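You operate a simulated robot arm through the tools that you are given. There is no shell and no other tool. Be economical: measure what you need, move in short steps, check, and stop when the job is done.

You run a simulated robot arm. Do the job below in one go: nothing can be reset, and whatever is moved stays where it is left.

TASK
Add the 40 mm grey block to the line and tighten the frame.
Fine: block after the letters, its print reading upright; slider pushed up, blue knob at TIGHT; raise and lower the tightened frame to check. Set down upright: what you pick out.

It is judged by the outcome, as a careful person would: the job done as asked, and still so three seconds after it is handed in. It fails if anything else is knocked over, pushed out of place, dropped, spilled or broken.

THE ROBOT
A 6-joint arm with a two-finger parallel gripper, fixed in place. Base frame: the origin is at the foot of the arm, x ahead of it, y to its left, z up; the work surface is at about z = 5. Units: mm, rad, N and s.
With the tool pointing down near the work surface it reaches from about 160 to 400 mm from the base axis. Its first joint turns from -1.152 to 1.152 rad. Payload 1.57 kg.
The tool frame sits at the grasp point between the pads (the TCP): z along the fingers, y along the line on which they close. The tips reach 30 mm beyond it. Largest opening 80 mm; finger width 17, thickness 12; the body of the gripper, 40 by 82 mm, starts 80 mm behind the TCP.
Orientation is that of the tool frame in the base frame, as [roll, pitch, yaw] about the fixed x, y, z axes, in that order (R = Rz(yaw) Ry(pitch) Rx(roll)). With the fingers straight down and closing along the base's y, the tool's x points along the base's -x, its y along +y and its z along -z.

THE INTERFACE
- The arm moves only by the tool play_rows. Its argument "steps" is a list of rows, each a list of 7 numbers: the shift along the tool's x, y, z in mm, then the turn, a rotation vector about the tool's x, y, z in rad, then the finger opening in mm, from 0 to 80. In form: [[tx, ty, tz, rx, ry, rz, gripper], ...]. A call has 1 to 10 rows; each row shifts and turns the commanded pose from where the row before left it, along the tool's axes as they then stand. A row lasts 0.2 s, in which the tool goes at most 50 mm and 0.15 rad; a call with a longer step from one row to the next is refused whole, and so is a gripper value outside its range. Where a pose cannot be reached the arm comes as near as it can. A force on the tool above 90 N (or 10 N above the force at the start of the call, whichever is more), or a blocked arm, ends the call early, and 0.2 s more pass. The fingers move at their own pace (about 153 mm/s each) and stop on an object; they squeeze with about 29 N. The grip force told is the motor's: it shows also when the fingers shut on nothing. Time passes only in rows, and 0.2 s behind the last, so rows that do not move let the fingers close. It gives the time, the measured TCP pose, the force on the tool (base axes), the opening and the grip force at its end, in the units of the frame above (readings bear some noise), with the torque about the TCP (base axes, N m) and any sound that the robot's microphone picked up.
- Cameras (640 x 400 px; columns grow to the right, rows downward): "scene" is fixed at [53.9, -332.1, 421.1]; the picture's right is [0.78, -0.63, 0.00], its down [-0.37, -0.45, -0.82] and it looks along [0.51, 0.63, -0.58] (base axes); focal length 254 px, centre (320, 200). "wrist" rides on the gripper at [72, -7, -122] in the tool frame; the picture's right is [0.09, 1.00, 0.00], its down [-0.84, 0.08, -0.54] and it looks along [-0.54, 0.05, 0.84] (tool axes); focal length 238 px, centre (320, 200). There is no depth. A picture from a camera that has moved, and an enlarged one, comes with that camera's place and axes in the base frame and with its lens.
- get_image(camera): a new picture of that camera. The clock stands still meanwhile.
- close_up(camera, box): a new picture of the part [left, top, right, bottom] of that camera's present view, enlarged. The clock stands still meanwhile.
- hand_in(): hands the job in; it is judged then, once.

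Go step by step. Nothing tells you positions but the pictures and the camera data: compare them with the known pose of the tool, close in by small moves and look again before you grip or let go. The budget is 120 turns and 68 pictures, counting those below and the enlarged ones. Unless the task says otherwise, let go and move clear before handing in, and close with one line.

The tools are called by a JSON object that holds its "op" and its "data". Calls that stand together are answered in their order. play_rows: Moves the arm, as the interface text tells. Its arguments: {"type":"object","properties":{"steps":{"type":"array","items":{"type":"array","items":{"type":"number"}}}},"required":["steps"]} The other tools are called the same way: get_image (camera) takes a picture; close_up (camera, box) takes an enlarged picture of a part of a camera's view; hand_in () hands the job in.

At the start:

```text
t: 0.0
eef_pos: [216.6, 77.4, 270.2]
ee_rot: [3.142, 0.0, -3.14]
contact_force: [-0.3, -0.4, -0.6]
torque: [-0.01, -0.01, 0.03]
grip_width: 80.0
gripper_force: 0.0
```

scene: 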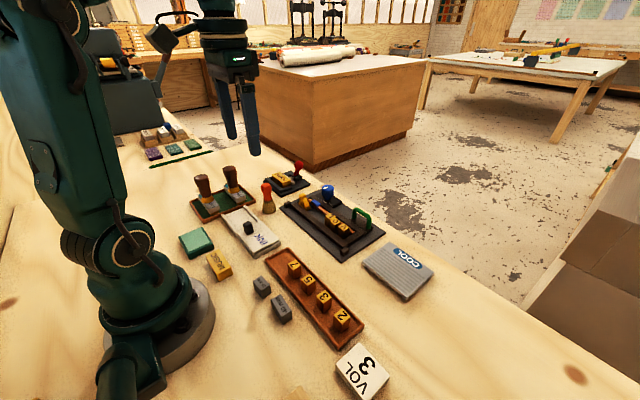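
wrist: 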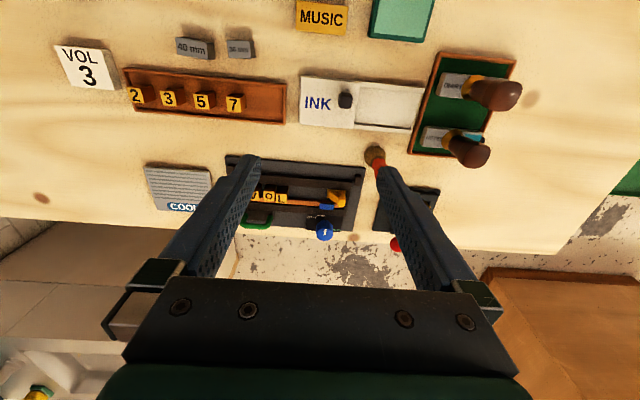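

I see a small print shop: a composing frame with letters "VOL", a tray of digit blocks (2,3,5,7), two grey blocks (40 mm, 30 mm?) and a VOL 3 sample. I'll look closer first.

{"op": "close_up", "data": {"camera": "scene", "box": [250, 150, 410, 270]}}

{"op": "close_up", "data": {"camera": "wrist", "box": [200, 130, 400, 260]}}

{"op": "close_up", "data": {"camera": "wrist", "box": [40, 20, 300, 140]}}

{"op": "close_up", "data": {"camera": "scene", "box": [200, 240, 400, 365]}}

```text
3.33 times, centred on (330, 210) of scene
camera zoom: at [53.9, -332.1, 421.1], right [0.78, -0.63, 0.0], down [-0.37, -0.45, -0.82], along [0.51, 0.63, -0.58], focal length 847 px, centre (287, 167)
```

zoom: 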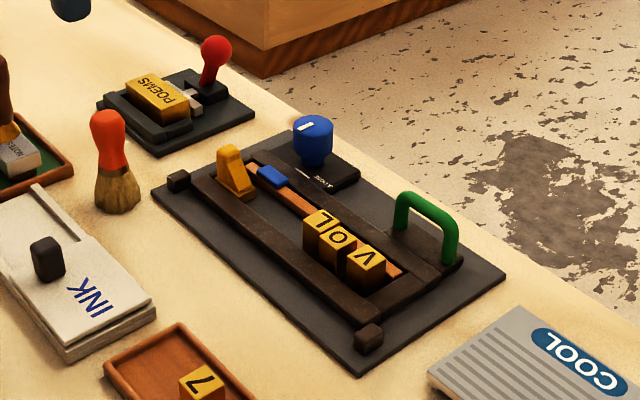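

```text
3.08 times, centred on (300, 195) of wrist
camera zoom: at [143.8, 70.1, 393.2], right [-0.09, 1.0, 0.0], down [0.84, 0.08, 0.54], along [0.54, 0.05, -0.84], focal length 733 px, centre (382, 215)
```

zoom: 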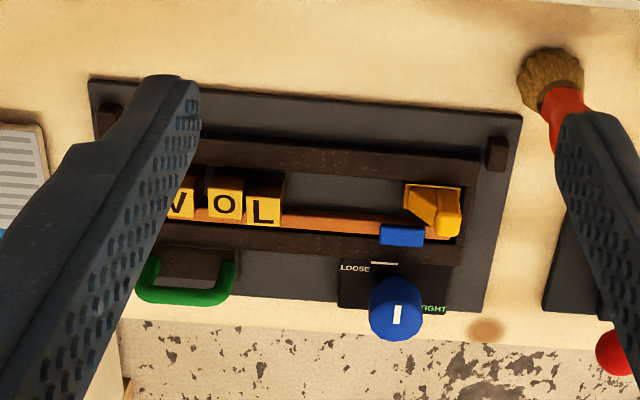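

```text
2.46 times, centred on (170, 80) of wrist
camera zoom: at [143.8, 70.1, 393.2], right [-0.09, 1.0, 0.0], down [0.84, 0.08, 0.54], along [0.54, 0.05, -0.84], focal length 587 px, centre (689, 495)
```

zoom: 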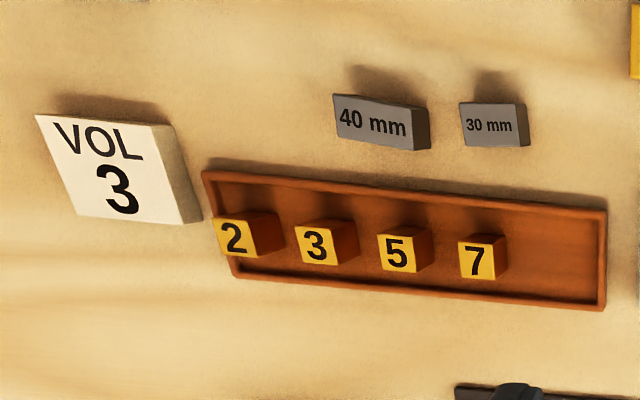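

```text
3.20 times, centred on (300, 302) of scene
camera zoom: at [53.9, -332.1, 421.1], right [0.78, -0.63, 0.0], down [-0.37, -0.45, -0.82], along [0.51, 0.63, -0.58], focal length 813 px, centre (384, -128)
```

zoom: 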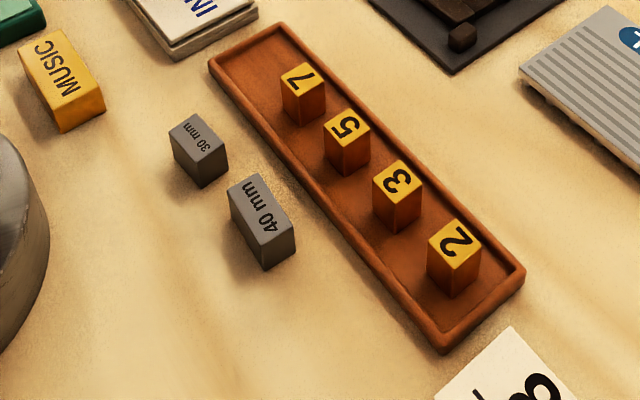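

I'll zoom tightly on the frame to understand the orange strip, the slider and the knob.

{"op": "close_up", "data": {"camera": "scene", "box": [300, 180, 364, 220]}}

{"op": "play_rows", "data": {"steps": [[0, -40, 0, 0, 0, 0, 0], [0, -40, 0, 0, 0, 0, 0], [0, -40, 0, 0, 0, 0, 0], [0, -40, 0, 0, 0, 0, 0], [0, 0, 0, 0, 0, 0, 0]]}}

{"op": "get_image", "data": {"camera": "wrist"}}

```text
10.00 times, centred on (332, 200) of scene
camera zoom: at [53.9, -332.1, 421.1], right [0.78, -0.63, 0.0], down [-0.37, -0.45, -0.82], along [0.51, 0.63, -0.58], focal length 2540 px, centre (200, 200)
```

zoom: 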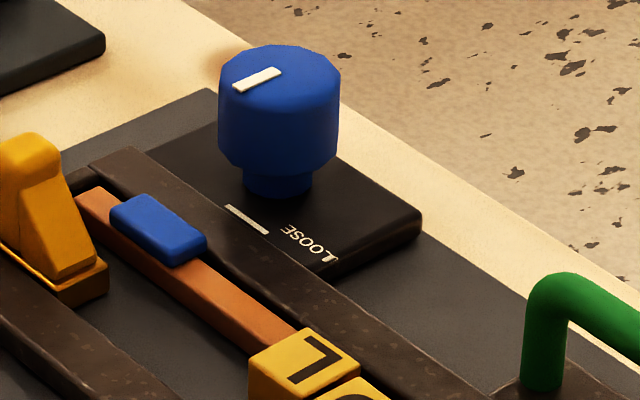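

```text
t: 1.2
eef_pos: [215.2, -83.8, 271.4]
ee_rot: [-3.141, 0.0, -3.14]
contact_force: [0.6, -0.1, -0.6]
torque: [0.0, 0.0, -0.02]
grip_width: 0.0
gripper_force: 21.3
```

```text
60 pictures are left
camera wrist: at [143.0, -90.7, 393.3], right [-0.09, 1.0, 0.0], down [0.84, 0.08, 0.54], along [0.54, 0.05, -0.84], focal length 238 px, centre (320, 200)
```

wrist: 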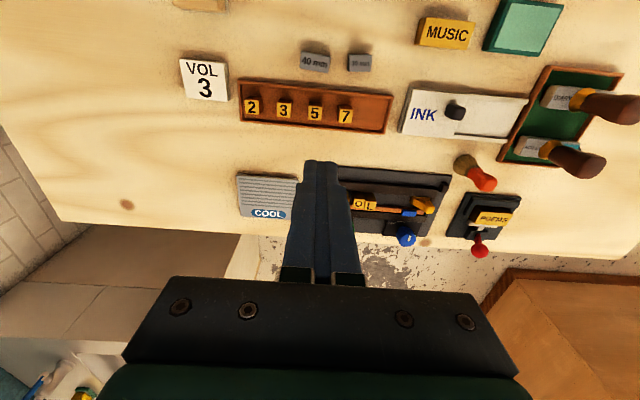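

The frame is visible to the right of the fingers now; zooming in, and taking a zoom of the grey blocks.

{"op": "close_up", "data": {"camera": "wrist", "box": [345, 165, 457, 235]}}

{"op": "close_up", "data": {"camera": "wrist", "box": [280, 40, 400, 115]}}

{"op": "close_up", "data": {"camera": "scene", "box": [280, 185, 400, 260]}}

```text
5.71 times, centred on (401, 200) of wrist
camera zoom: at [143.0, -90.7, 393.3], right [-0.09, 1.0, 0.0], down [0.84, 0.08, 0.54], along [0.54, 0.05, -0.84], focal length 1362 px, centre (-143, 200)
```

zoom: 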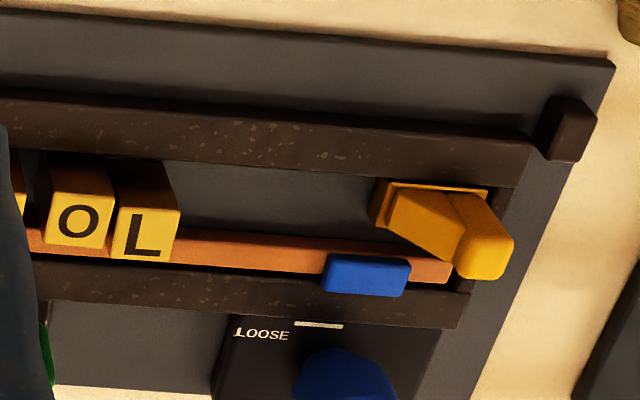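

```text
5.33 times, centred on (340, 78) of wrist
camera zoom: at [143.0, -90.7, 393.3], right [-0.09, 1.0, 0.0], down [0.84, 0.08, 0.54], along [0.54, 0.05, -0.84], focal length 1271 px, centre (213, 853)
```

zoom: 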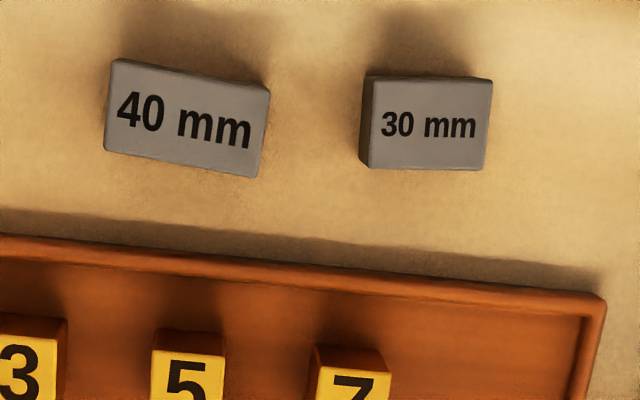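

```text
5.33 times, centred on (340, 222) of scene
camera zoom: at [53.9, -332.2, 421.1], right [0.78, -0.63, 0.0], down [-0.37, -0.45, -0.82], along [0.51, 0.63, -0.58], focal length 1355 px, centre (213, 80)
```

zoom: 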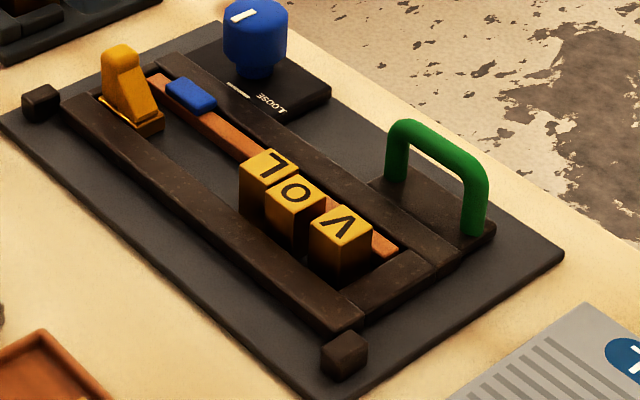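

The 40 mm block is around (161,-96), rotated about 4°; the line of letters runs along +y near x≈367, with free room from y≈26 to ≈97. I need the heights, so I'm taking tight scene zooms.

{"op": "close_up", "data": {"camera": "scene", "box": [248, 268, 304, 328]}}

{"op": "close_up", "data": {"camera": "scene", "box": [315, 200, 379, 240]}}

```text
6.67 times, centred on (276, 298) of scene
camera zoom: at [53.9, -332.2, 421.1], right [0.78, -0.63, 0.0], down [-0.37, -0.45, -0.82], along [0.51, 0.63, -0.58], focal length 1694 px, centre (613, -453)
```

zoom: 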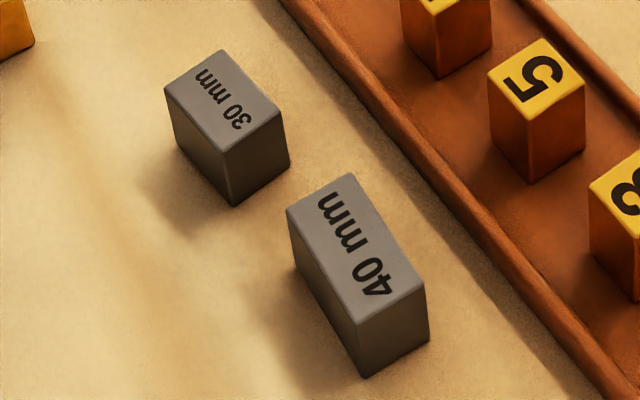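

```text
10.00 times, centred on (347, 220) of scene
camera zoom: at [53.9, -332.2, 421.1], right [0.78, -0.63, 0.0], down [-0.37, -0.45, -0.82], along [0.51, 0.63, -0.58], focal length 2540 px, centre (50, 0)
```

zoom: 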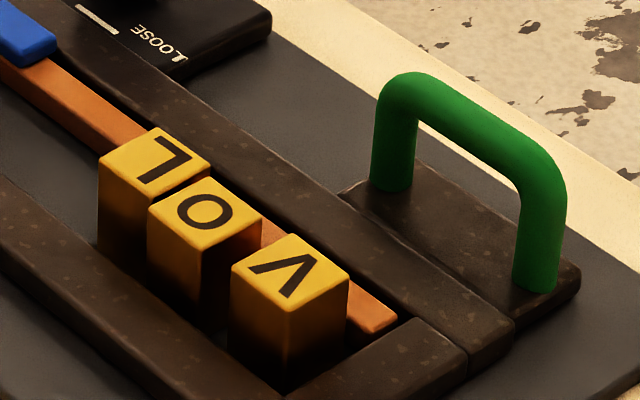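

The block is about 20×40×24 mm (top z≈29) and letters are the same height. I'll grip the block across its 20 mm width, so I turn the tool ~94° and move above it.

{"op": "play_rows", "data": {"steps": [[27, -6, 30, 0, 0, 0.15, 50], [0, 0, 0, 0, 0, 0.15, 50], [0, 0, 0, 0, 0, 0.15, 50], [0, 0, 0, 0, 0, 0.15, 50], [0, 0, 0, 0, 0, 0.15, 50], [0, 0, 0, 0, 0, 0.15, 50], [0, 0, 0, 0, 0, 0.15, 50], [0, 0, 0, 0, 0, 0.15, 50], [0, 0, 0, 0, 0, 0.15, 50], [0, 0, 0, 0, 0, 0.15, 50]]}}

{"op": "play_rows", "data": {"steps": [[0, 0, 0, 0, 0, 0.14, 50], [0, -27, 0, 0, 0, 0, 50], [0, 0, 40, 0, 0, 0, 50], [0, 0, 0, 0, 0, 0, 50]]}}

{"op": "get_image", "data": {"camera": "wrist"}}

```text
t: 3.4
eef_pos: [189.6, -88.1, 240.8]
ee_rot: [3.141, -0.001, 1.641]
contact_force: [0.5, 0.6, -0.3]
torque: [-0.02, 0.01, -0.03]
grip_width: 50.2
gripper_force: 0.0
```

```text
t: 4.4
eef_pos: [160.5, -87.7, 201.3]
ee_rot: [3.141, 0.0, 1.502]
contact_force: [0.4, -0.5, 0.4]
torque: [0.02, -0.02, -0.02]
grip_width: 49.8
gripper_force: 0.1
```

```text
54 pictures are left
camera wrist: at [158.9, -14.9, 323.7], right [1.0, 0.02, 0.0], down [0.02, -0.84, 0.54], along [0.01, -0.54, -0.84], focal length 238 px, centre (320, 200)
```

wrist: 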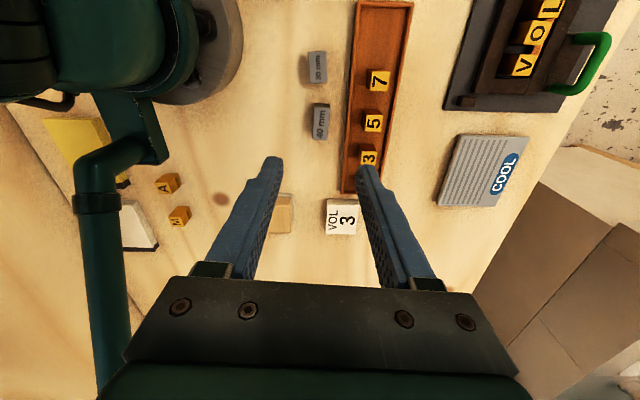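

Aligned roughly; checking the exact offset and angle of the block with a zoom.

{"op": "close_up", "data": {"camera": "wrist", "box": [280, 80, 376, 140]}}

```text
6.67 times, centred on (328, 110) of wrist
camera zoom: at [158.9, -14.9, 323.7], right [1.0, 0.02, 0.0], down [0.02, -0.84, 0.54], along [0.01, -0.54, -0.84], focal length 1589 px, centre (267, 800)
```

zoom: 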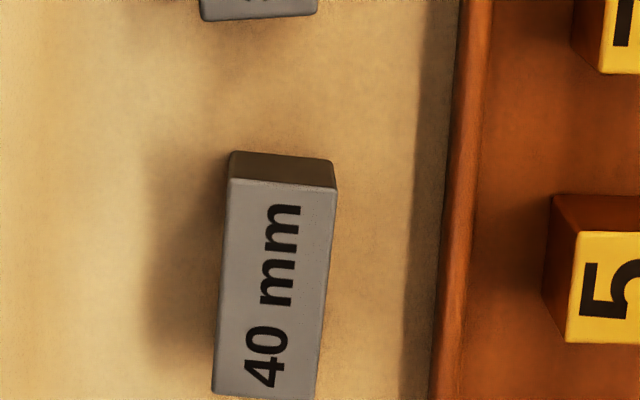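

Block centre measured at (161.4, -94.8), angle matches the tool. Descending to a shallow grip (tips 10 mm below its top), stopping first to check.

{"op": "play_rows", "data": {"steps": [[-7, 1.4, 0, 0, 0, 0, 36], [0, 0, 45, 0, 0, 0, 36], [0, 0, 45, 0, 0, 0, 36], [0, 0, 32, 0, 0, 0, 36], [0, 0, 0, 0, 0, 0, 36]]}}

{"op": "get_image", "data": {"camera": "wrist"}}

```text
t: 5.6
eef_pos: [163.8, -95.3, 79.2]
ee_rot: [-3.14, -0.001, 1.504]
contact_force: [-0.2, 0.0, 0.4]
torque: [0.0, -0.01, 0.02]
grip_width: 36.1
gripper_force: 0.1
```

```text
52 pictures are left
camera wrist: at [162.6, -23.9, 201.5], right [1.0, 0.02, 0.0], down [0.02, -0.84, 0.54], along [0.01, -0.54, -0.84], focal length 238 px, centre (320, 200)
```

wrist: 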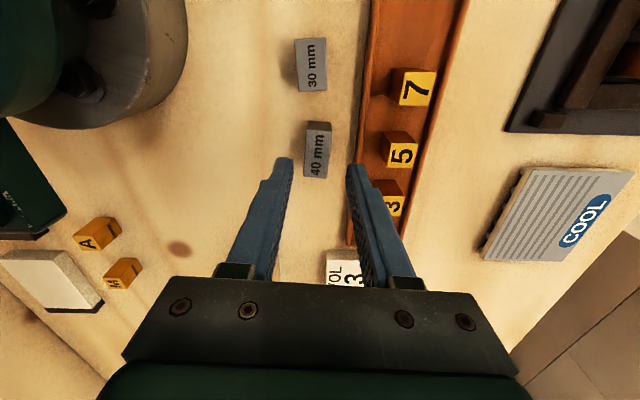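

The tool sits about 2 mm to +x of the block; correct, lower 30 mm and close.

{"op": "play_rows", "data": {"steps": [[0, -2.2, 0, 0, 0, 0, 36], [0, 0, 15, 0, 0, 0, 36], [0, 0, 14, 0, 0, 0, 36], [0, 0, 0, 0, 0, 0, 36]]}}

{"op": "get_image", "data": {"camera": "wrist"}}

```text
t: 6.6
eef_pos: [162.2, -94.2, 49.6]
ee_rot: [-3.141, -0.001, 1.503]
contact_force: [-1.1, 0.1, -0.2]
torque: [0.02, 0.02, -0.02]
grip_width: 35.9
gripper_force: 0.1
```

```text
51 pictures are left
camera wrist: at [159.8, -23.5, 171.6], right [1.0, 0.02, 0.0], down [0.02, -0.84, 0.54], along [0.01, -0.54, -0.84], focal length 238 px, centre (320, 200)
```

wrist: 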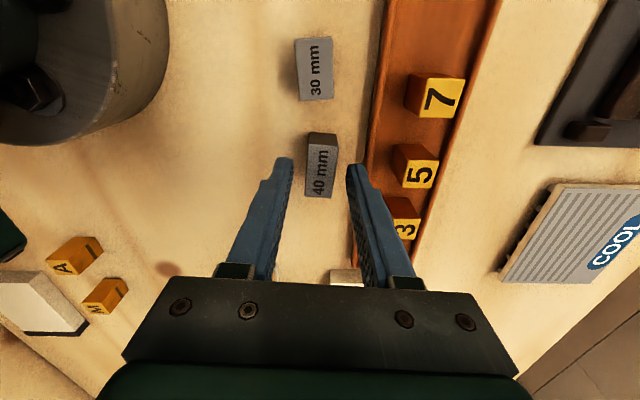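

The block stands centred between the tips; closing and lifting slightly.

{"op": "play_rows", "data": {"steps": [[0, 0, 0, 0, 0, 0, 15], [0, 0, 0, 0, 0, 0, 10], [0, 0, 0, 0, 0, 0, 10], [0, 0, -15, 0, 0, 0, 10], [0, 0, -30, 0, 0, 0, 10]]}}

{"op": "get_image", "data": {"camera": "wrist"}}

```text
t: 7.8
eef_pos: [161.7, -92.3, 96.1]
ee_rot: [3.142, 0.001, 1.505]
contact_force: [-0.1, 0.2, -2.2]
torque: [-0.03, -0.01, 0.0]
grip_width: 19.6
gripper_force: 29.6
```

```text
50 pictures are left
camera wrist: at [160.5, -21.2, 218.2], right [1.0, 0.03, 0.0], down [0.02, -0.84, 0.54], along [0.01, -0.54, -0.84], focal length 238 px, centre (320, 200)
```

wrist: 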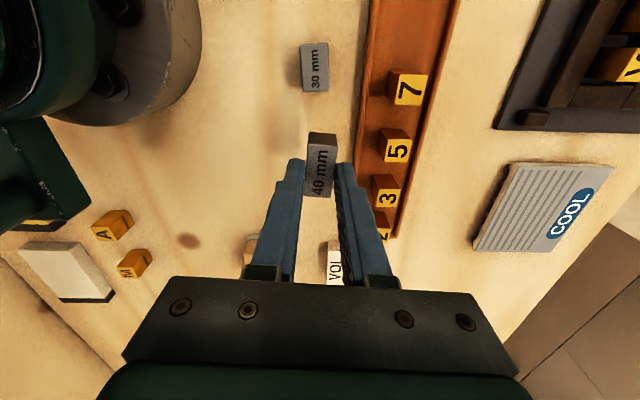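

Held firmly. Lifting, straightening the yaw to the frame, and moving over the channel beside the L.

{"op": "play_rows", "data": {"steps": [[0, 0, -40, 0, 0, -0.055, 10], [0, 0, -40, 0, 0, 0, 10], [24, 35, 0, 0, 0, 0, 10], [24, 35, 0, 0, 0, 0, 10], [24, 35, 0, 0, 0, 0, 10], [24, 35, 0, 0, 0, 0, 10], [24, 35, 0, 0, 0, 0, 10], [24, 35, 0, 0, 0, 0, 10], [0, 0, 0, 0, 0, 0, 10]]}}

{"op": "get_image", "data": {"camera": "wrist"}}

{"op": "get_image", "data": {"camera": "scene"}}

```text
t: 9.8
eef_pos: [372.7, 47.7, 173.6]
ee_rot: [-3.139, -0.001, 1.559]
contact_force: [-0.3, -0.4, -1.7]
torque: [0.0, 0.0, -0.01]
grip_width: 19.3
gripper_force: 28.9
```

```text
49 pictures are left
camera wrist: at [367.4, 119.8, 295.9], right [1.0, 0.08, 0.0], down [0.07, -0.84, 0.54], along [0.04, -0.54, -0.84], focal length 238 px, centre (320, 200)
```

wrist: 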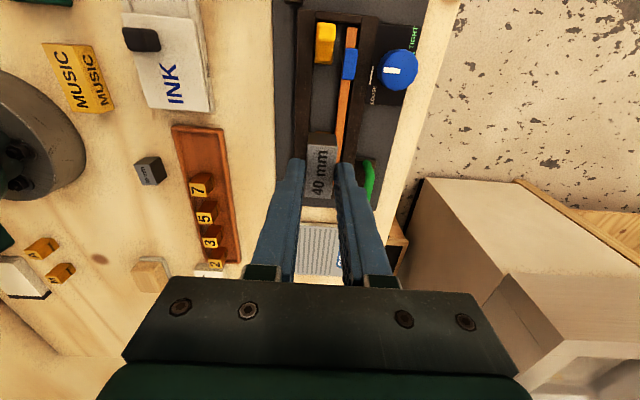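

```text
48 pictures are left
```

scene: 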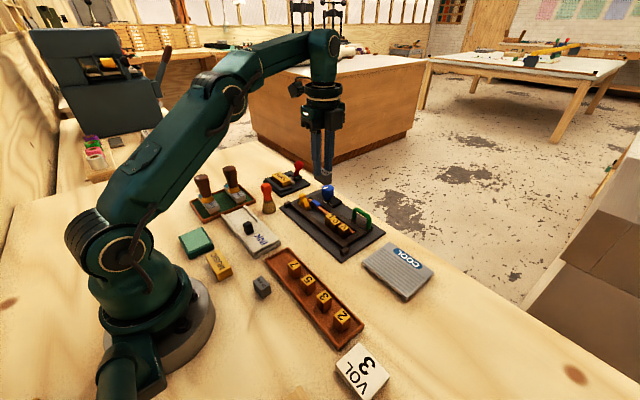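

Good view of the channel; zoom to measure slider, strip and channel width.

{"op": "close_up", "data": {"camera": "wrist", "box": [272, 5, 432, 105]}}

{"op": "close_up", "data": {"camera": "wrist", "box": [280, 100, 400, 220]}}

```text
4.00 times, centred on (352, 55) of wrist
camera zoom: at [367.4, 119.8, 295.9], right [1.0, 0.08, 0.0], down [0.07, -0.84, 0.54], along [0.04, -0.54, -0.84], focal length 953 px, centre (192, 780)
```

zoom: 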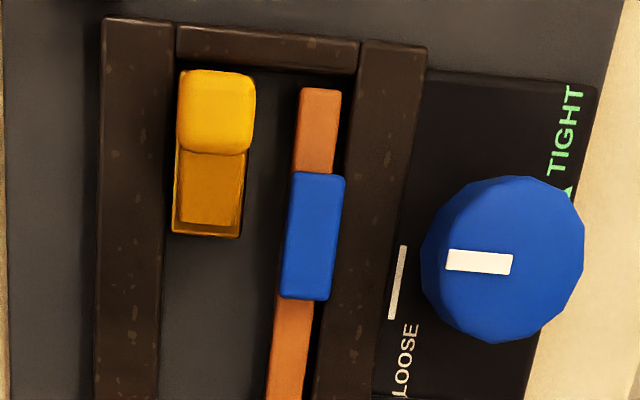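

```text
3.33 times, centred on (340, 160) of wrist
camera zoom: at [367.4, 119.8, 295.9], right [1.0, 0.08, 0.0], down [0.07, -0.84, 0.54], along [0.04, -0.54, -0.84], focal length 794 px, centre (253, 333)
```

zoom: 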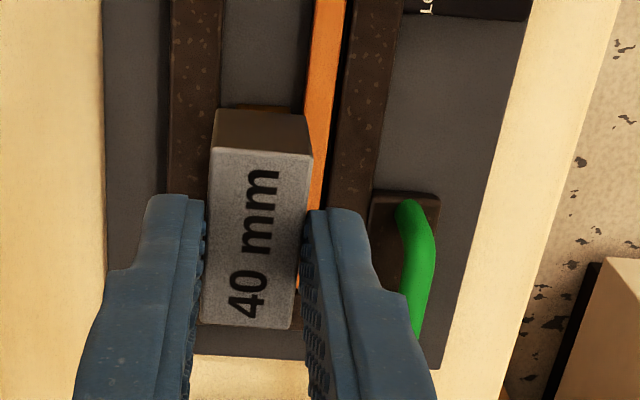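

The channel spans x≈362–392 (strip on the far side), slider front at y≈106. I'll target the block centre at (377, 60) and come down to just above the bars.

{"op": "play_rows", "data": {"steps": [[12, 4.5, 0, 0, 0, 0, 10], [0, 0, 40, 0, 0, 0, 10], [0, 0, 40, 0, 0, 0, 10], [0, 0, 20, 0, 0, 0, 10], [0, 0, 0, 0, 0, 0, 10]]}}

{"op": "get_image", "data": {"camera": "wrist"}}

{"op": "close_up", "data": {"camera": "scene", "box": [296, 176, 376, 226]}}

```text
t: 11.0
eef_pos: [377.4, 60.3, 73.5]
ee_rot: [3.142, -0.002, 1.56]
contact_force: [-0.3, 0.4, -1.7]
torque: [0.0, 0.03, -0.02]
grip_width: 19.4
gripper_force: 29.0
```

```text
45 pictures are left
camera wrist: at [371.2, 131.5, 195.7], right [1.0, 0.08, 0.0], down [0.07, -0.84, 0.54], along [0.04, -0.54, -0.84], focal length 238 px, centre (320, 200)
```

wrist: 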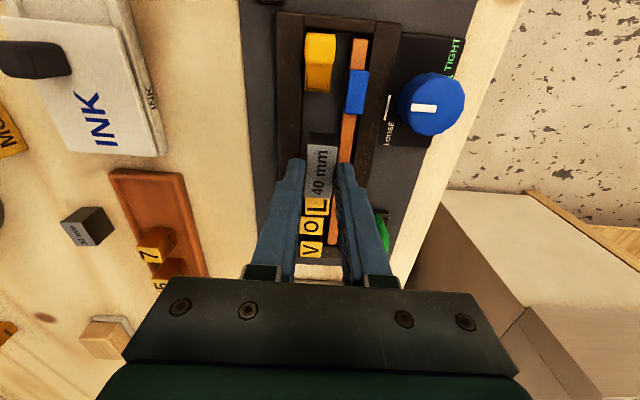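

```text
8.00 times, centred on (336, 201) of scene
camera zoom: at [53.9, -332.1, 421.1], right [0.78, -0.63, 0.0], down [-0.37, -0.45, -0.82], along [0.51, 0.63, -0.58], focal length 2032 px, centre (192, 192)
```

zoom: 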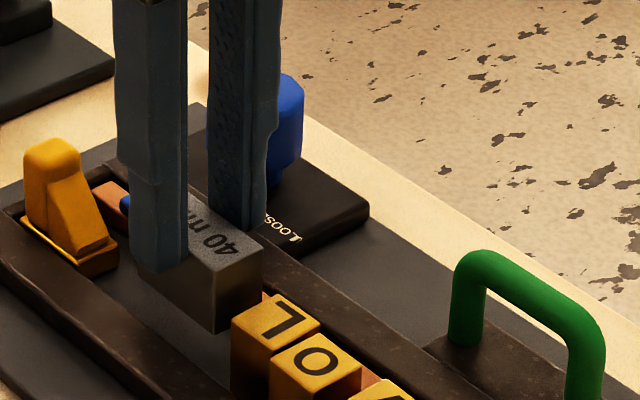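

The block hovers above the gap; checking the clearance to L and the sides.

{"op": "close_up", "data": {"camera": "wrist", "box": [265, 120, 405, 265]}}

```text
2.76 times, centred on (335, 192) of wrist
camera zoom: at [371.2, 131.5, 195.7], right [1.0, 0.08, 0.0], down [0.07, -0.84, 0.54], along [0.04, -0.54, -0.84], focal length 658 px, centre (279, 221)
```

zoom: 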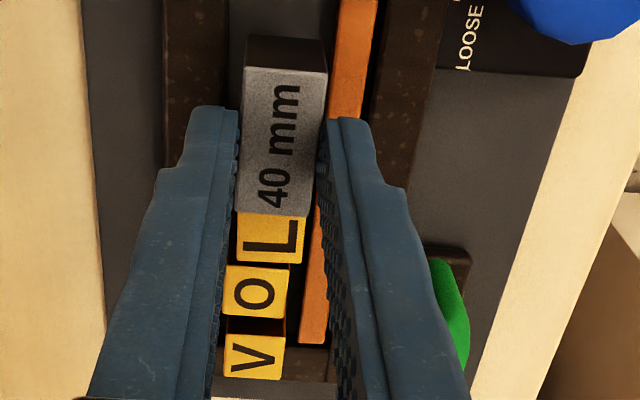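

L's near face is at y≈33–38 and the block's edge at ≈41; I'll shift 5 mm away for clearance and lower gently until contact.

{"op": "play_rows", "data": {"steps": [[5, 0, 0, 0, 0, 0, 10], [0, 0, 8, 0, 0, 0, 10], [0, 0, 4, 0, 0, 0, 10], [0, 0, 2, 0, 0, 0, 10], [0, 0, 2, 0, 0, 0, 10], [0, 0, 0, 0, 0, 0, 10]]}}

{"op": "close_up", "data": {"camera": "scene", "box": [296, 176, 376, 226]}}

```text
t: 12.4
eef_pos: [377.7, 64.3, 58.5]
ee_rot: [-3.141, 0.001, 1.559]
contact_force: [0.9, 0.1, -2.1]
torque: [0.03, -0.02, 0.02]
grip_width: 19.5
gripper_force: 28.6
```

```text
8.00 times, centred on (336, 201) of scene
camera zoom: at [53.9, -332.1, 421.1], right [0.78, -0.63, 0.0], down [-0.37, -0.45, -0.82], along [0.51, 0.63, -0.58], focal length 2032 px, centre (192, 192)
```

zoom: 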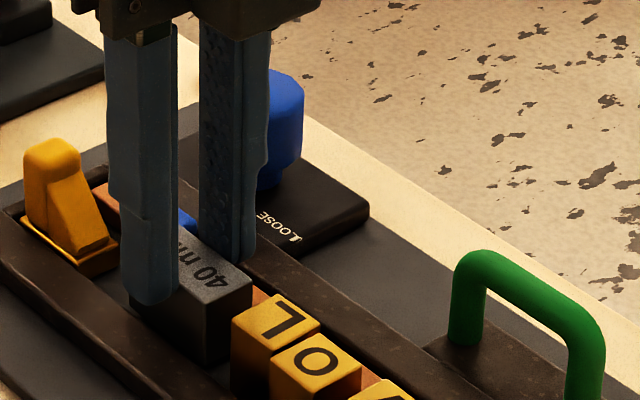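

Still free, with clear space on all sides; continuing down in 1 mm steps.

{"op": "play_rows", "data": {"steps": [[0, 0, 1, 0, 0, 0, 10], [0, 0, 1, 0, 0, 0, 10], [0, 0, 1, 0, 0, 0, 10], [0, 0, 1, 0, 0, 0, 10], [0, 0, 1, 0, 0, 0, 10], [0, 0, 0, 0, 0, 0, 10]]}}

```text
t: 13.8
eef_pos: [378.8, 64.6, 54.3]
ee_rot: [3.137, 0.001, 1.558]
contact_force: [-4.9, 1.5, 20.3]
torque: [0.07, 0.14, 0.03]
grip_width: 19.9
gripper_force: 28.8
```

Contact with the floor of the channel as expected. Easing off half a millimetre and opening gently.

{"op": "play_rows", "data": {"steps": [[0, 0, -0.8, 0, 0, 0, 10], [0, 0, 0, 0, 0, 0, 30], [0, 0, 0, 0, 0, 0, 30], [0, 0, -30, 0, 0, 0, 30], [0, 0, -40, 0, 0, 0, 30], [0, 0, -40, 0, 0, 0, 30]]}}

{"op": "get_image", "data": {"camera": "wrist"}}

{"op": "close_up", "data": {"camera": "scene", "box": [296, 176, 376, 226]}}

```text
t: 15.2
eef_pos: [376.7, 64.7, 164.6]
ee_rot: [3.141, 0.001, 1.559]
contact_force: [0.6, -0.3, 0.0]
torque: [0.01, 0.0, 0.02]
grip_width: 30.1
gripper_force: 0.1
```

```text
41 pictures are left
camera wrist: at [370.6, 135.7, 286.3], right [1.0, 0.08, 0.0], down [0.07, -0.84, 0.54], along [0.04, -0.54, -0.84], focal length 238 px, centre (320, 200)
```

wrist: 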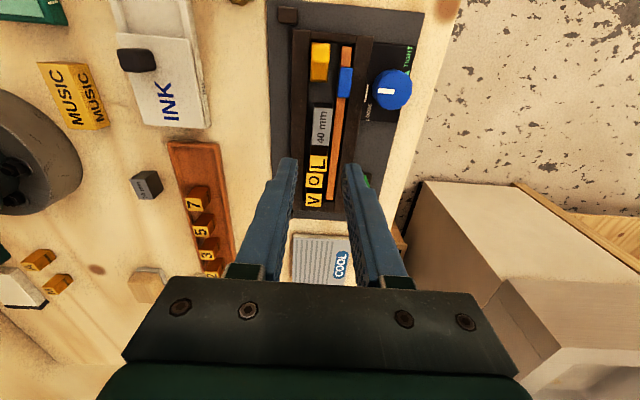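

```text
8.00 times, centred on (336, 201) of scene
camera zoom: at [53.9, -332.2, 421.1], right [0.78, -0.63, 0.0], down [-0.37, -0.45, -0.82], along [0.51, 0.63, -0.58], focal length 2032 px, centre (192, 192)
```

zoom: 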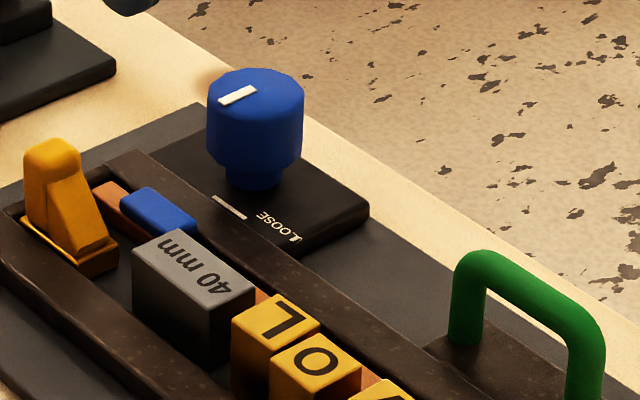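

The block stands in the line reading the same way as the letters. Zooming to measure slider and line before pushing.

{"op": "close_up", "data": {"camera": "wrist", "box": [265, 30, 425, 220]}}

```text
2.11 times, centred on (345, 125) of wrist
camera zoom: at [370.6, 135.7, 286.3], right [1.0, 0.08, 0.0], down [0.07, -0.84, 0.54], along [0.04, -0.54, -0.84], focal length 502 px, centre (267, 358)
```

zoom: 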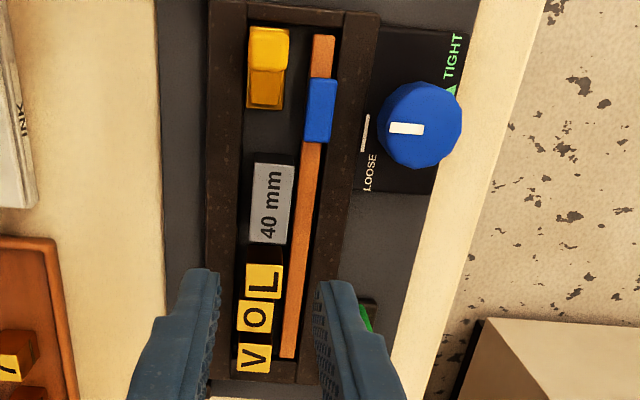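

The slider's thumb is near (372, 131), top z≈43. I'll take the tool above it, fingers straddling in x, and check before gripping.

{"op": "play_rows", "data": {"steps": [[33, -2.7, 0, 0, 0, 0, 36], [33, -2.7, 0, 0, 0, 0, 36], [0, 0, 45, 0, 0, 0, 36], [0, 0, 40, 0, 0, 0, 36], [0, 0, 0, 0, 0, 0, 36]]}}

{"op": "get_image", "data": {"camera": "wrist"}}

{"op": "close_up", "data": {"camera": "scene", "box": [280, 166, 360, 216]}}

```text
t: 16.4
eef_pos: [362.4, 124.6, 75.8]
ee_rot: [3.14, 0.001, 1.555]
contact_force: [-0.6, 0.8, 0.7]
torque: [-0.03, 0.02, -0.01]
grip_width: 35.9
gripper_force: 0.0
out of reach, approached as far as the arm can: row 2
```

```text
38 pictures are left
camera wrist: at [356.7, 197.0, 198.2], right [1.0, 0.08, 0.0], down [0.07, -0.84, 0.54], along [0.04, -0.54, -0.84], focal length 238 px, centre (320, 200)
```

wrist: 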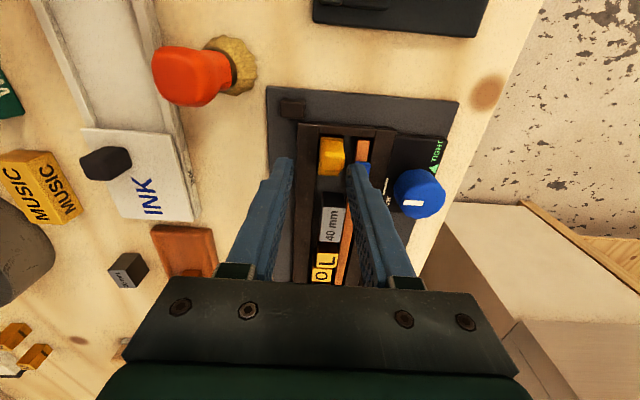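

```text
8.00 times, centred on (320, 191) of scene
camera zoom: at [53.9, -332.1, 421.1], right [0.78, -0.63, 0.0], down [-0.37, -0.45, -0.82], along [0.51, 0.63, -0.58], focal length 2032 px, centre (320, 272)
```

zoom: 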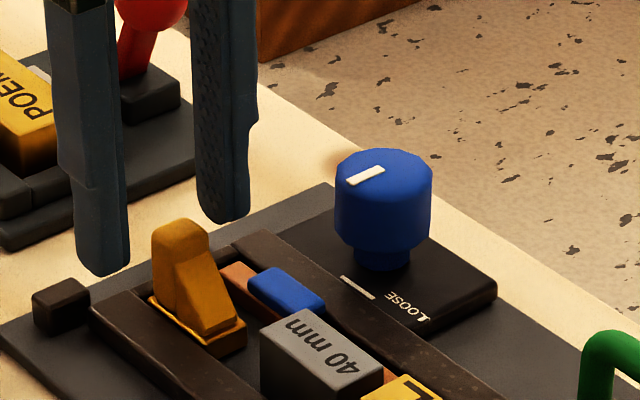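

The arm fell short at height (362,125). Now lower, I'll try to finish the horizontal move.

{"op": "play_rows", "data": {"steps": [[3, 4, 0, 0, 0, 0, 36], [3, 5, 0, 0, 0, 0, 36], [0, 0, 0, 0, 0, 0, 36]]}}

{"op": "close_up", "data": {"camera": "wrist", "box": [230, 110, 410, 270]}}

```text
t: 17.2
eef_pos: [372.0, 131.5, 74.6]
ee_rot: [3.14, 0.001, 1.559]
contact_force: [0.8, 0.1, -0.1]
torque: [0.02, -0.06, 0.01]
grip_width: 36.0
gripper_force: 0.1
```

```text
2.50 times, centred on (320, 190) of wrist
camera zoom: at [366.2, 202.8, 197.7], right [1.0, 0.08, 0.0], down [0.07, -0.84, 0.54], along [0.04, -0.54, -0.84], focal length 596 px, centre (320, 225)
```

zoom: 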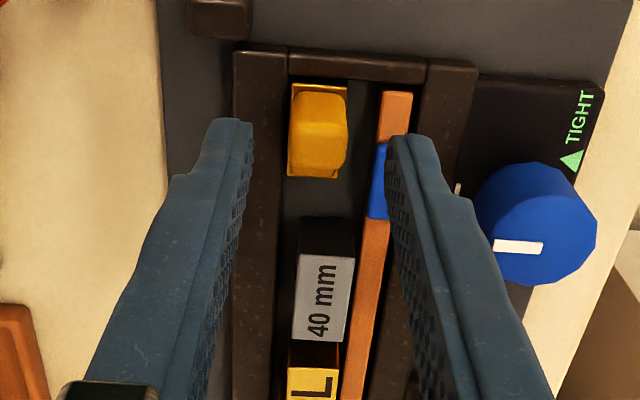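

Thumb centred between the fingers. Descending so tips are at z≈28 and closing on it.

{"op": "play_rows", "data": {"steps": [[0, -0.8, 9, 0, 0, 0, 36], [0, 0, 8, 0, 0, 0, 36], [0, 0, 0, 0, 0, 0, 12], [0, 0, 0, 0, 0, 0, 8], [0, 0, 0, 0, 0, 0, 8]]}}

{"op": "close_up", "data": {"camera": "scene", "box": [280, 166, 360, 216]}}

```text
t: 18.4
eef_pos: [370.8, 131.5, 58.7]
ee_rot: [3.14, 0.001, 1.559]
contact_force: [5.2, 0.3, 0.4]
torque: [-0.12, 0.12, 0.44]
grip_width: 16.5
gripper_force: 32.0
```

```text
8.00 times, centred on (320, 191) of scene
camera zoom: at [53.9, -332.1, 421.1], right [0.78, -0.63, 0.0], down [-0.37, -0.45, -0.82], along [0.51, 0.63, -0.58], focal length 2032 px, centre (320, 272)
```

zoom: 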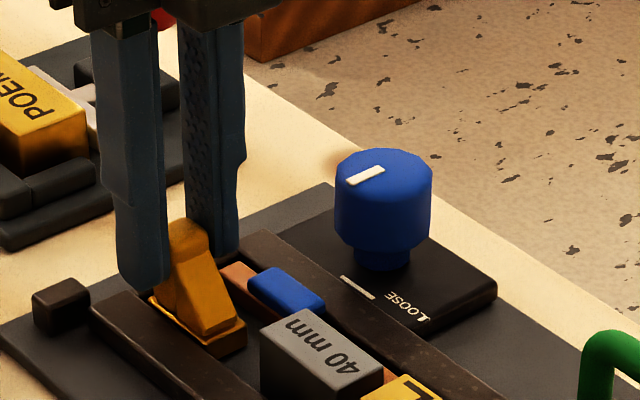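

Gripped (16.5 mm). Sliding it toward the line in small steps.

{"op": "play_rows", "data": {"steps": [[-5, 0, 0, 0, 0, 0, 8], [-5, 0, 0, 0, 0, 0, 8], [-5, 0, 0, 0, 0, 0, 8], [-5, 0, 0, 0, 0, 0, 8], [0, 0, 0, 0, 0, 0, 8]]}}

{"op": "close_up", "data": {"camera": "scene", "box": [290, 176, 370, 236]}}

```text
t: 19.6
eef_pos: [371.5, 112.6, 57.9]
ee_rot: [-3.139, -0.001, 1.56]
contact_force: [-10.8, 0.5, 18.0]
torque: [0.36, 0.23, 0.31]
grip_width: 16.9
gripper_force: 32.3
```

```text
6.67 times, centred on (330, 206) of scene
camera zoom: at [53.9, -332.2, 421.1], right [0.78, -0.63, 0.0], down [-0.37, -0.45, -0.82], along [0.51, 0.63, -0.58], focal length 1694 px, centre (253, 160)
```

zoom: 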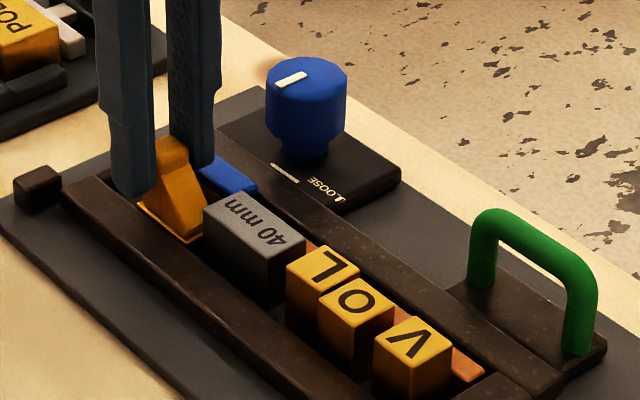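

It slides well; slider about to meet the block. Relieving a little and continuing.

{"op": "play_rows", "data": {"steps": [[-4, -0.4, -0.5, 0, 0, 0, 8], [-4, 0, 0, 0, 0, 0, 8], [-4, 0, 0, 0, 0, 0, 8], [-3, 0, 0, 0, 0, 0, 8], [0, 0, 0, 0, 0, 0, 8]]}}

{"op": "close_up", "data": {"camera": "scene", "box": [290, 176, 370, 236]}}

```text
t: 20.8
eef_pos: [371.5, 96.2, 58.5]
ee_rot: [3.141, 0.0, 1.558]
contact_force: [-6.7, 1.7, 12.2]
torque: [0.18, 0.19, 0.36]
grip_width: 17.0
gripper_force: 32.4
```

```text
6.67 times, centred on (330, 206) of scene
camera zoom: at [53.9, -332.2, 421.1], right [0.78, -0.63, 0.0], down [-0.37, -0.45, -0.82], along [0.51, 0.63, -0.58], focal length 1694 px, centre (253, 160)
```

zoom: 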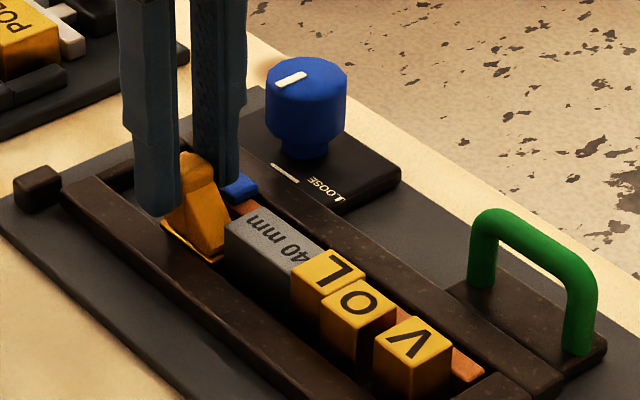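

Block now touches L. Continuing to close the remaining gaps until resistance rises.

{"op": "play_rows", "data": {"steps": [[-3, 0, -0.3, 0, 0, 0, 8], [-3, 0, 0, 0, 0, 0, 8], [-2, 0, 0, 0, 0, 0, 8], [-2, 0, 0, 0, 0, 0, 8], [0, 0, 0, 0, 0, 0, 8]]}}

{"op": "close_up", "data": {"camera": "scene", "box": [300, 186, 380, 246]}}

```text
t: 22.0
eef_pos: [372.1, 87.4, 58.2]
ee_rot: [3.14, 0.001, 1.558]
contact_force: [6.2, 2.2, -5.3]
torque: [0.24, 0.05, 0.38]
grip_width: 16.7
gripper_force: 32.2
```

```text
6.67 times, centred on (340, 216) of scene
camera zoom: at [53.9, -332.1, 421.1], right [0.78, -0.63, 0.0], down [-0.37, -0.45, -0.82], along [0.51, 0.63, -0.58], focal length 1694 px, centre (187, 93)
```

zoom: 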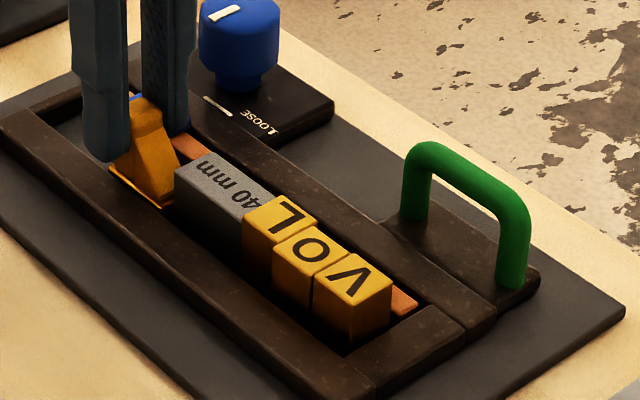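

Letters are closed up; a few mm remain between V and the end bar. Continuing.

{"op": "play_rows", "data": {"steps": [[-2.5, 0, 0, 0, 0, 0, 8], [-2.5, 0, 0, 0, 0, 0, 8], [-2, 0, 0, 0, 0, 0, 8], [-1.5, 0, 0, 0, 0, 0, 8], [-1.5, 0, 0, 0, 0, 0, 8], [0, 0, 0, 0, 0, 0, 8]]}}

{"op": "close_up", "data": {"camera": "scene", "box": [300, 186, 380, 246]}}

```text
t: 23.4
eef_pos: [370.2, 77.4, 59.6]
ee_rot: [3.139, -0.001, 1.557]
contact_force: [8.7, 19.8, 6.8]
torque: [0.6, -0.07, 0.11]
grip_width: 17.1
gripper_force: 32.6
```

```text
6.67 times, centred on (340, 216) of scene
camera zoom: at [53.9, -332.2, 421.1], right [0.78, -0.63, 0.0], down [-0.37, -0.45, -0.82], along [0.51, 0.63, -0.58], focal length 1694 px, centre (187, 93)
```

zoom: 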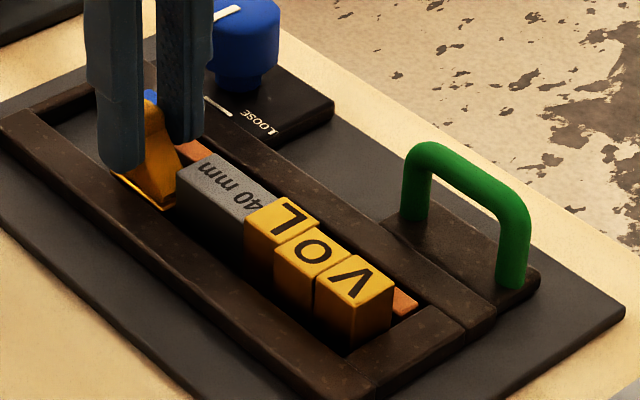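

Resistance of 20 N with no further movement: the line is tight against the end stop. Opening and lifting away, then looking.

{"op": "play_rows", "data": {"steps": [[1, 0, 0, 0, 0, 0, 8], [0, 0, 0, 0, 0, 0, 26], [0, 0, 0, 0, 0, 0, 26], [0, 0, -30, 0, 0, 0, 26], [0, 0, -40, 0, 0, 0, 26], [0, 0, -30, 0, 0, 0, 26]]}}

{"op": "get_image", "data": {"camera": "wrist"}}

{"op": "close_up", "data": {"camera": "scene", "box": [290, 176, 386, 248]}}

```text
t: 24.8
eef_pos: [369.6, 76.1, 160.8]
ee_rot: [3.141, 0.001, 1.559]
contact_force: [0.0, 0.3, -0.8]
torque: [0.02, 0.02, 0.03]
grip_width: 26.1
gripper_force: 0.0
```

```text
30 pictures are left
camera wrist: at [364.1, 148.8, 282.8], right [1.0, 0.08, 0.0], down [0.07, -0.84, 0.54], along [0.04, -0.54, -0.84], focal length 238 px, centre (320, 200)
```

wrist: 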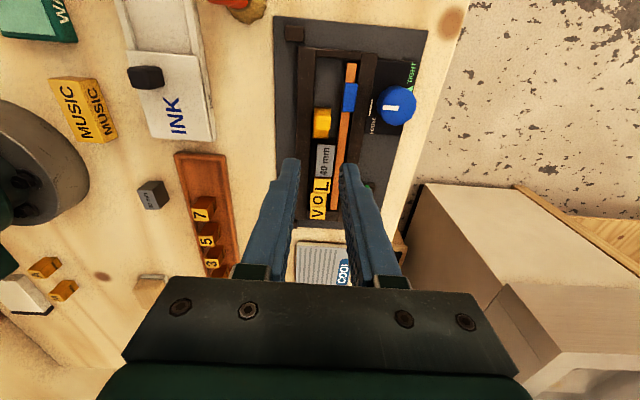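

```text
5.56 times, centred on (338, 212) of scene
camera zoom: at [53.9, -332.1, 421.1], right [0.78, -0.63, 0.0], down [-0.37, -0.45, -0.82], along [0.51, 0.63, -0.58], focal length 1411 px, centre (220, 133)
```

zoom: 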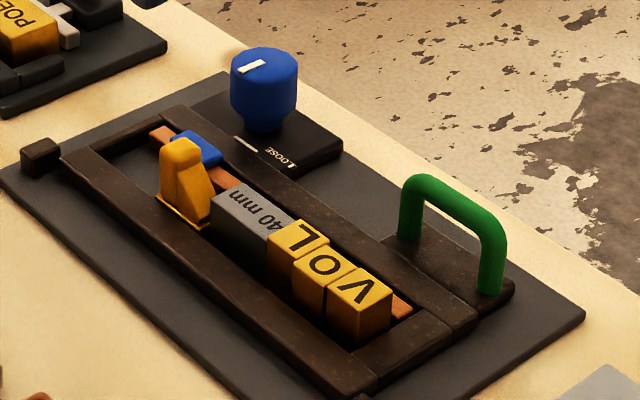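

Slider stays next to the block. A zoom from the wrist to see the gaps and the knob scale.

{"op": "close_up", "data": {"camera": "wrist", "box": [285, 45, 435, 235]}}

```text
2.11 times, centred on (360, 140) of wrist
camera zoom: at [364.1, 148.8, 282.8], right [1.0, 0.08, 0.0], down [0.07, -0.84, 0.54], along [0.04, -0.54, -0.84], focal length 502 px, centre (236, 326)
```

zoom: 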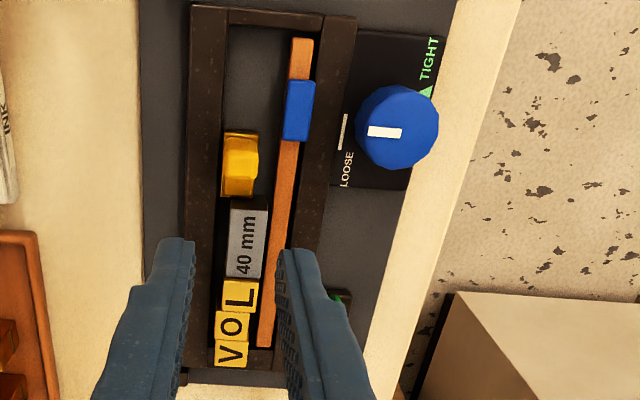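

Everything is snug. Next is the knob near (437,106), top z≈49; it is beyond vertical reach, so I'll turn back the yaw and later tilt the fingers outward. First retreat, rotate back, and look at the knob's scale.

{"op": "play_rows", "data": {"steps": [[0, -40, -30, 0, 0, 0, 60], [0, 0, 0, 0, 0, -0.15, 60], [0, 0, 0, 0, 0, -0.15, 60], [0, 0, 0, 0, 0, -0.15, 60], [0, 0, 0, 0, 0, -0.15, 60], [0, 0, 0, 0, 0, -0.15, 60], [0, 0, 0, 0, 0, -0.15, 60], [0, 0, 0, 0, 0, -0.15, 60], [0, 0, 0, 0, 0, -0.15, 60], [0, 0, 0, 0, 0, -0.15, 60]]}}

{"op": "play_rows", "data": {"steps": [[0, 0, 0, 0, 0, -0.11, 60], [0, 0, 0, 0, -0.14, 0, 60], [0, 0, 0, 0, -0.14, 0, 60], [0, 0, 0, 0, -0.14, 0, 60], [0, 0, 0, 0, 0, 0, 60]]}}

{"op": "get_image", "data": {"camera": "wrist"}}

```text
t: 27.0
eef_pos: [332.0, 78.6, 190.3]
ee_rot: [-3.141, 0.001, 2.911]
contact_force: [-0.5, 0.3, -0.3]
torque: [0.01, -0.05, 0.0]
grip_width: 59.9
gripper_force: 0.1
```

```text
t: 28.2
eef_pos: [330.3, 77.7, 188.6]
ee_rot: [3.142, 0.422, 3.017]
contact_force: [0.4, -0.8, -1.2]
torque: [-0.01, 0.03, 0.02]
grip_width: 59.8
gripper_force: 0.1
```

```text
27 pictures are left
camera wrist: at [214.9, 85.8, 271.1], right [0.04, 1.0, -0.04], down [0.55, 0.01, 0.84], along [0.84, -0.05, -0.55], focal length 238 px, centre (320, 200)
```

wrist: 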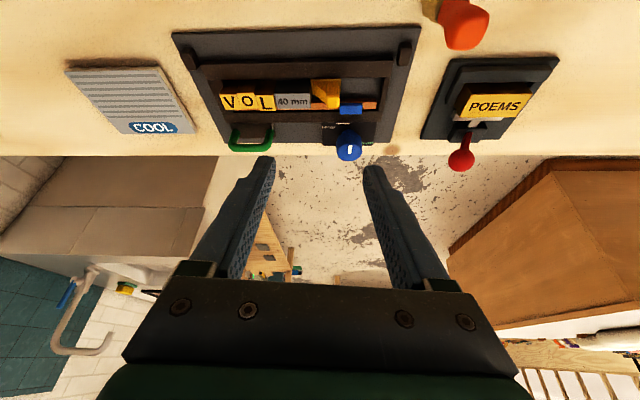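

Now the knob, marks and line are well in view; zooming.

{"op": "close_up", "data": {"camera": "wrist", "box": [300, 95, 396, 170]}}

```text
5.33 times, centred on (348, 132) of wrist
camera zoom: at [214.9, 85.8, 271.1], right [0.04, 1.0, -0.04], down [0.55, 0.01, 0.84], along [0.84, -0.05, -0.55], focal length 1271 px, centre (171, 560)
```

zoom: 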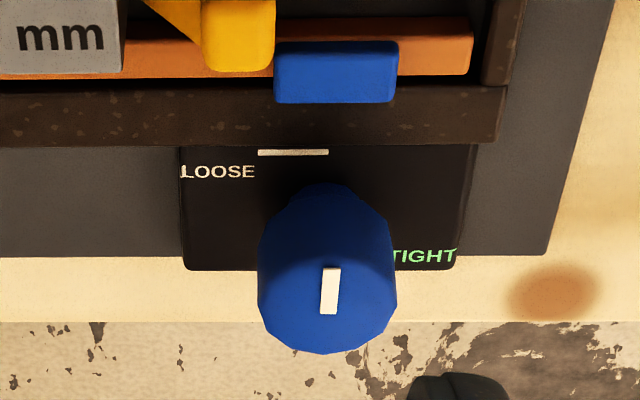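

Turning from LOOSE (pointer toward the robot) clockwise to TIGHT looks right. I'll tilt the tool to 0.6 rad and swing it to bearing ~55° so that one rigid clockwise swing about the knob's axis turns it ~85°.

{"op": "play_rows", "data": {"steps": [[0, 0, 0, 0, -0.09, 0, 54], [0, 0, 0, 0, -0.09, 0, 54], [0, 0, 0, -0.0766, 0, -0.1119, 54], [0, 0, 0, -0.0766, 0, -0.1119, 54], [0, 0, 0, -0.0766, 0, -0.1119, 54], [0, 0, 0, -0.0766, 0, -0.1119, 54], [0, 0, 0, -0.0766, 0, -0.1119, 54], [0, 0, 0, -0.0766, 0, -0.1119, 54], [0, 0, 0, -0.0766, 0, -0.1119, 54], [0, 0, 0, -0.0766, 0, -0.1119, 54]]}}

```text
t: 30.4
eef_pos: [331.5, 78.4, 190.2]
ee_rot: [3.141, 0.603, -2.179]
contact_force: [0.4, 0.1, -0.4]
torque: [0.02, 0.0, 0.0]
grip_width: 54.1
gripper_force: 0.0
```

Now moving above the knob with tips well over it, then look.

{"op": "play_rows", "data": {"steps": [[-1.9, -18, 30, 0, 0, 0, 54], [-1.9, -18, 30, 0, 0, 0, 54], [-1.9, -18, 30, 0, 0, 0, 54], [-1.8, -17.8, 30.2, 0, 0, 0, 54], [0, 0, 0, 0, 0, 0, 54]]}}

{"op": "get_image", "data": {"camera": "wrist"}}

{"op": "close_up", "data": {"camera": "scene", "box": [260, 110, 420, 240]}}

```text
t: 31.6
eef_pos: [429.6, 99.1, 95.4]
ee_rot: [3.14, 0.6, -2.181]
contact_force: [-0.8, -0.5, -1.1]
torque: [-0.03, -0.03, 0.01]
grip_width: 54.0
gripper_force: 0.1
```

```text
25 pictures are left
camera wrist: at [362.2, -11.0, 154.7], right [-0.86, 0.51, -0.05], down [0.16, 0.36, 0.92], along [0.49, 0.78, -0.39], focal length 238 px, centre (320, 200)
```

wrist: 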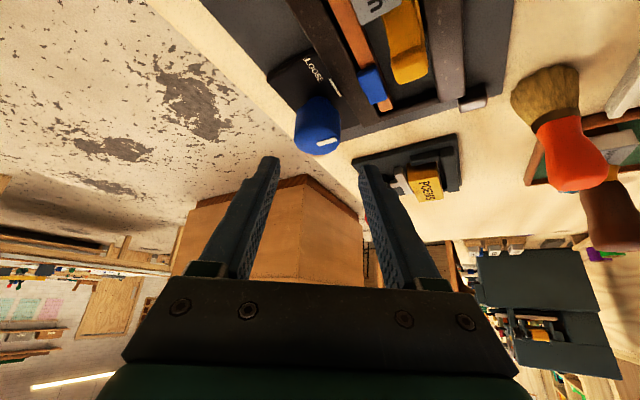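

```text
3.08 times, centred on (340, 175) of scene
camera zoom: at [53.9, -332.1, 421.1], right [0.78, -0.63, 0.0], down [-0.37, -0.45, -0.82], along [0.51, 0.63, -0.58], focal length 782 px, centre (258, 277)
```

zoom: 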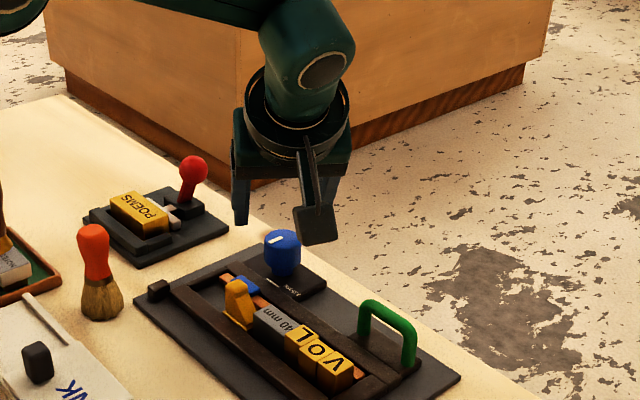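

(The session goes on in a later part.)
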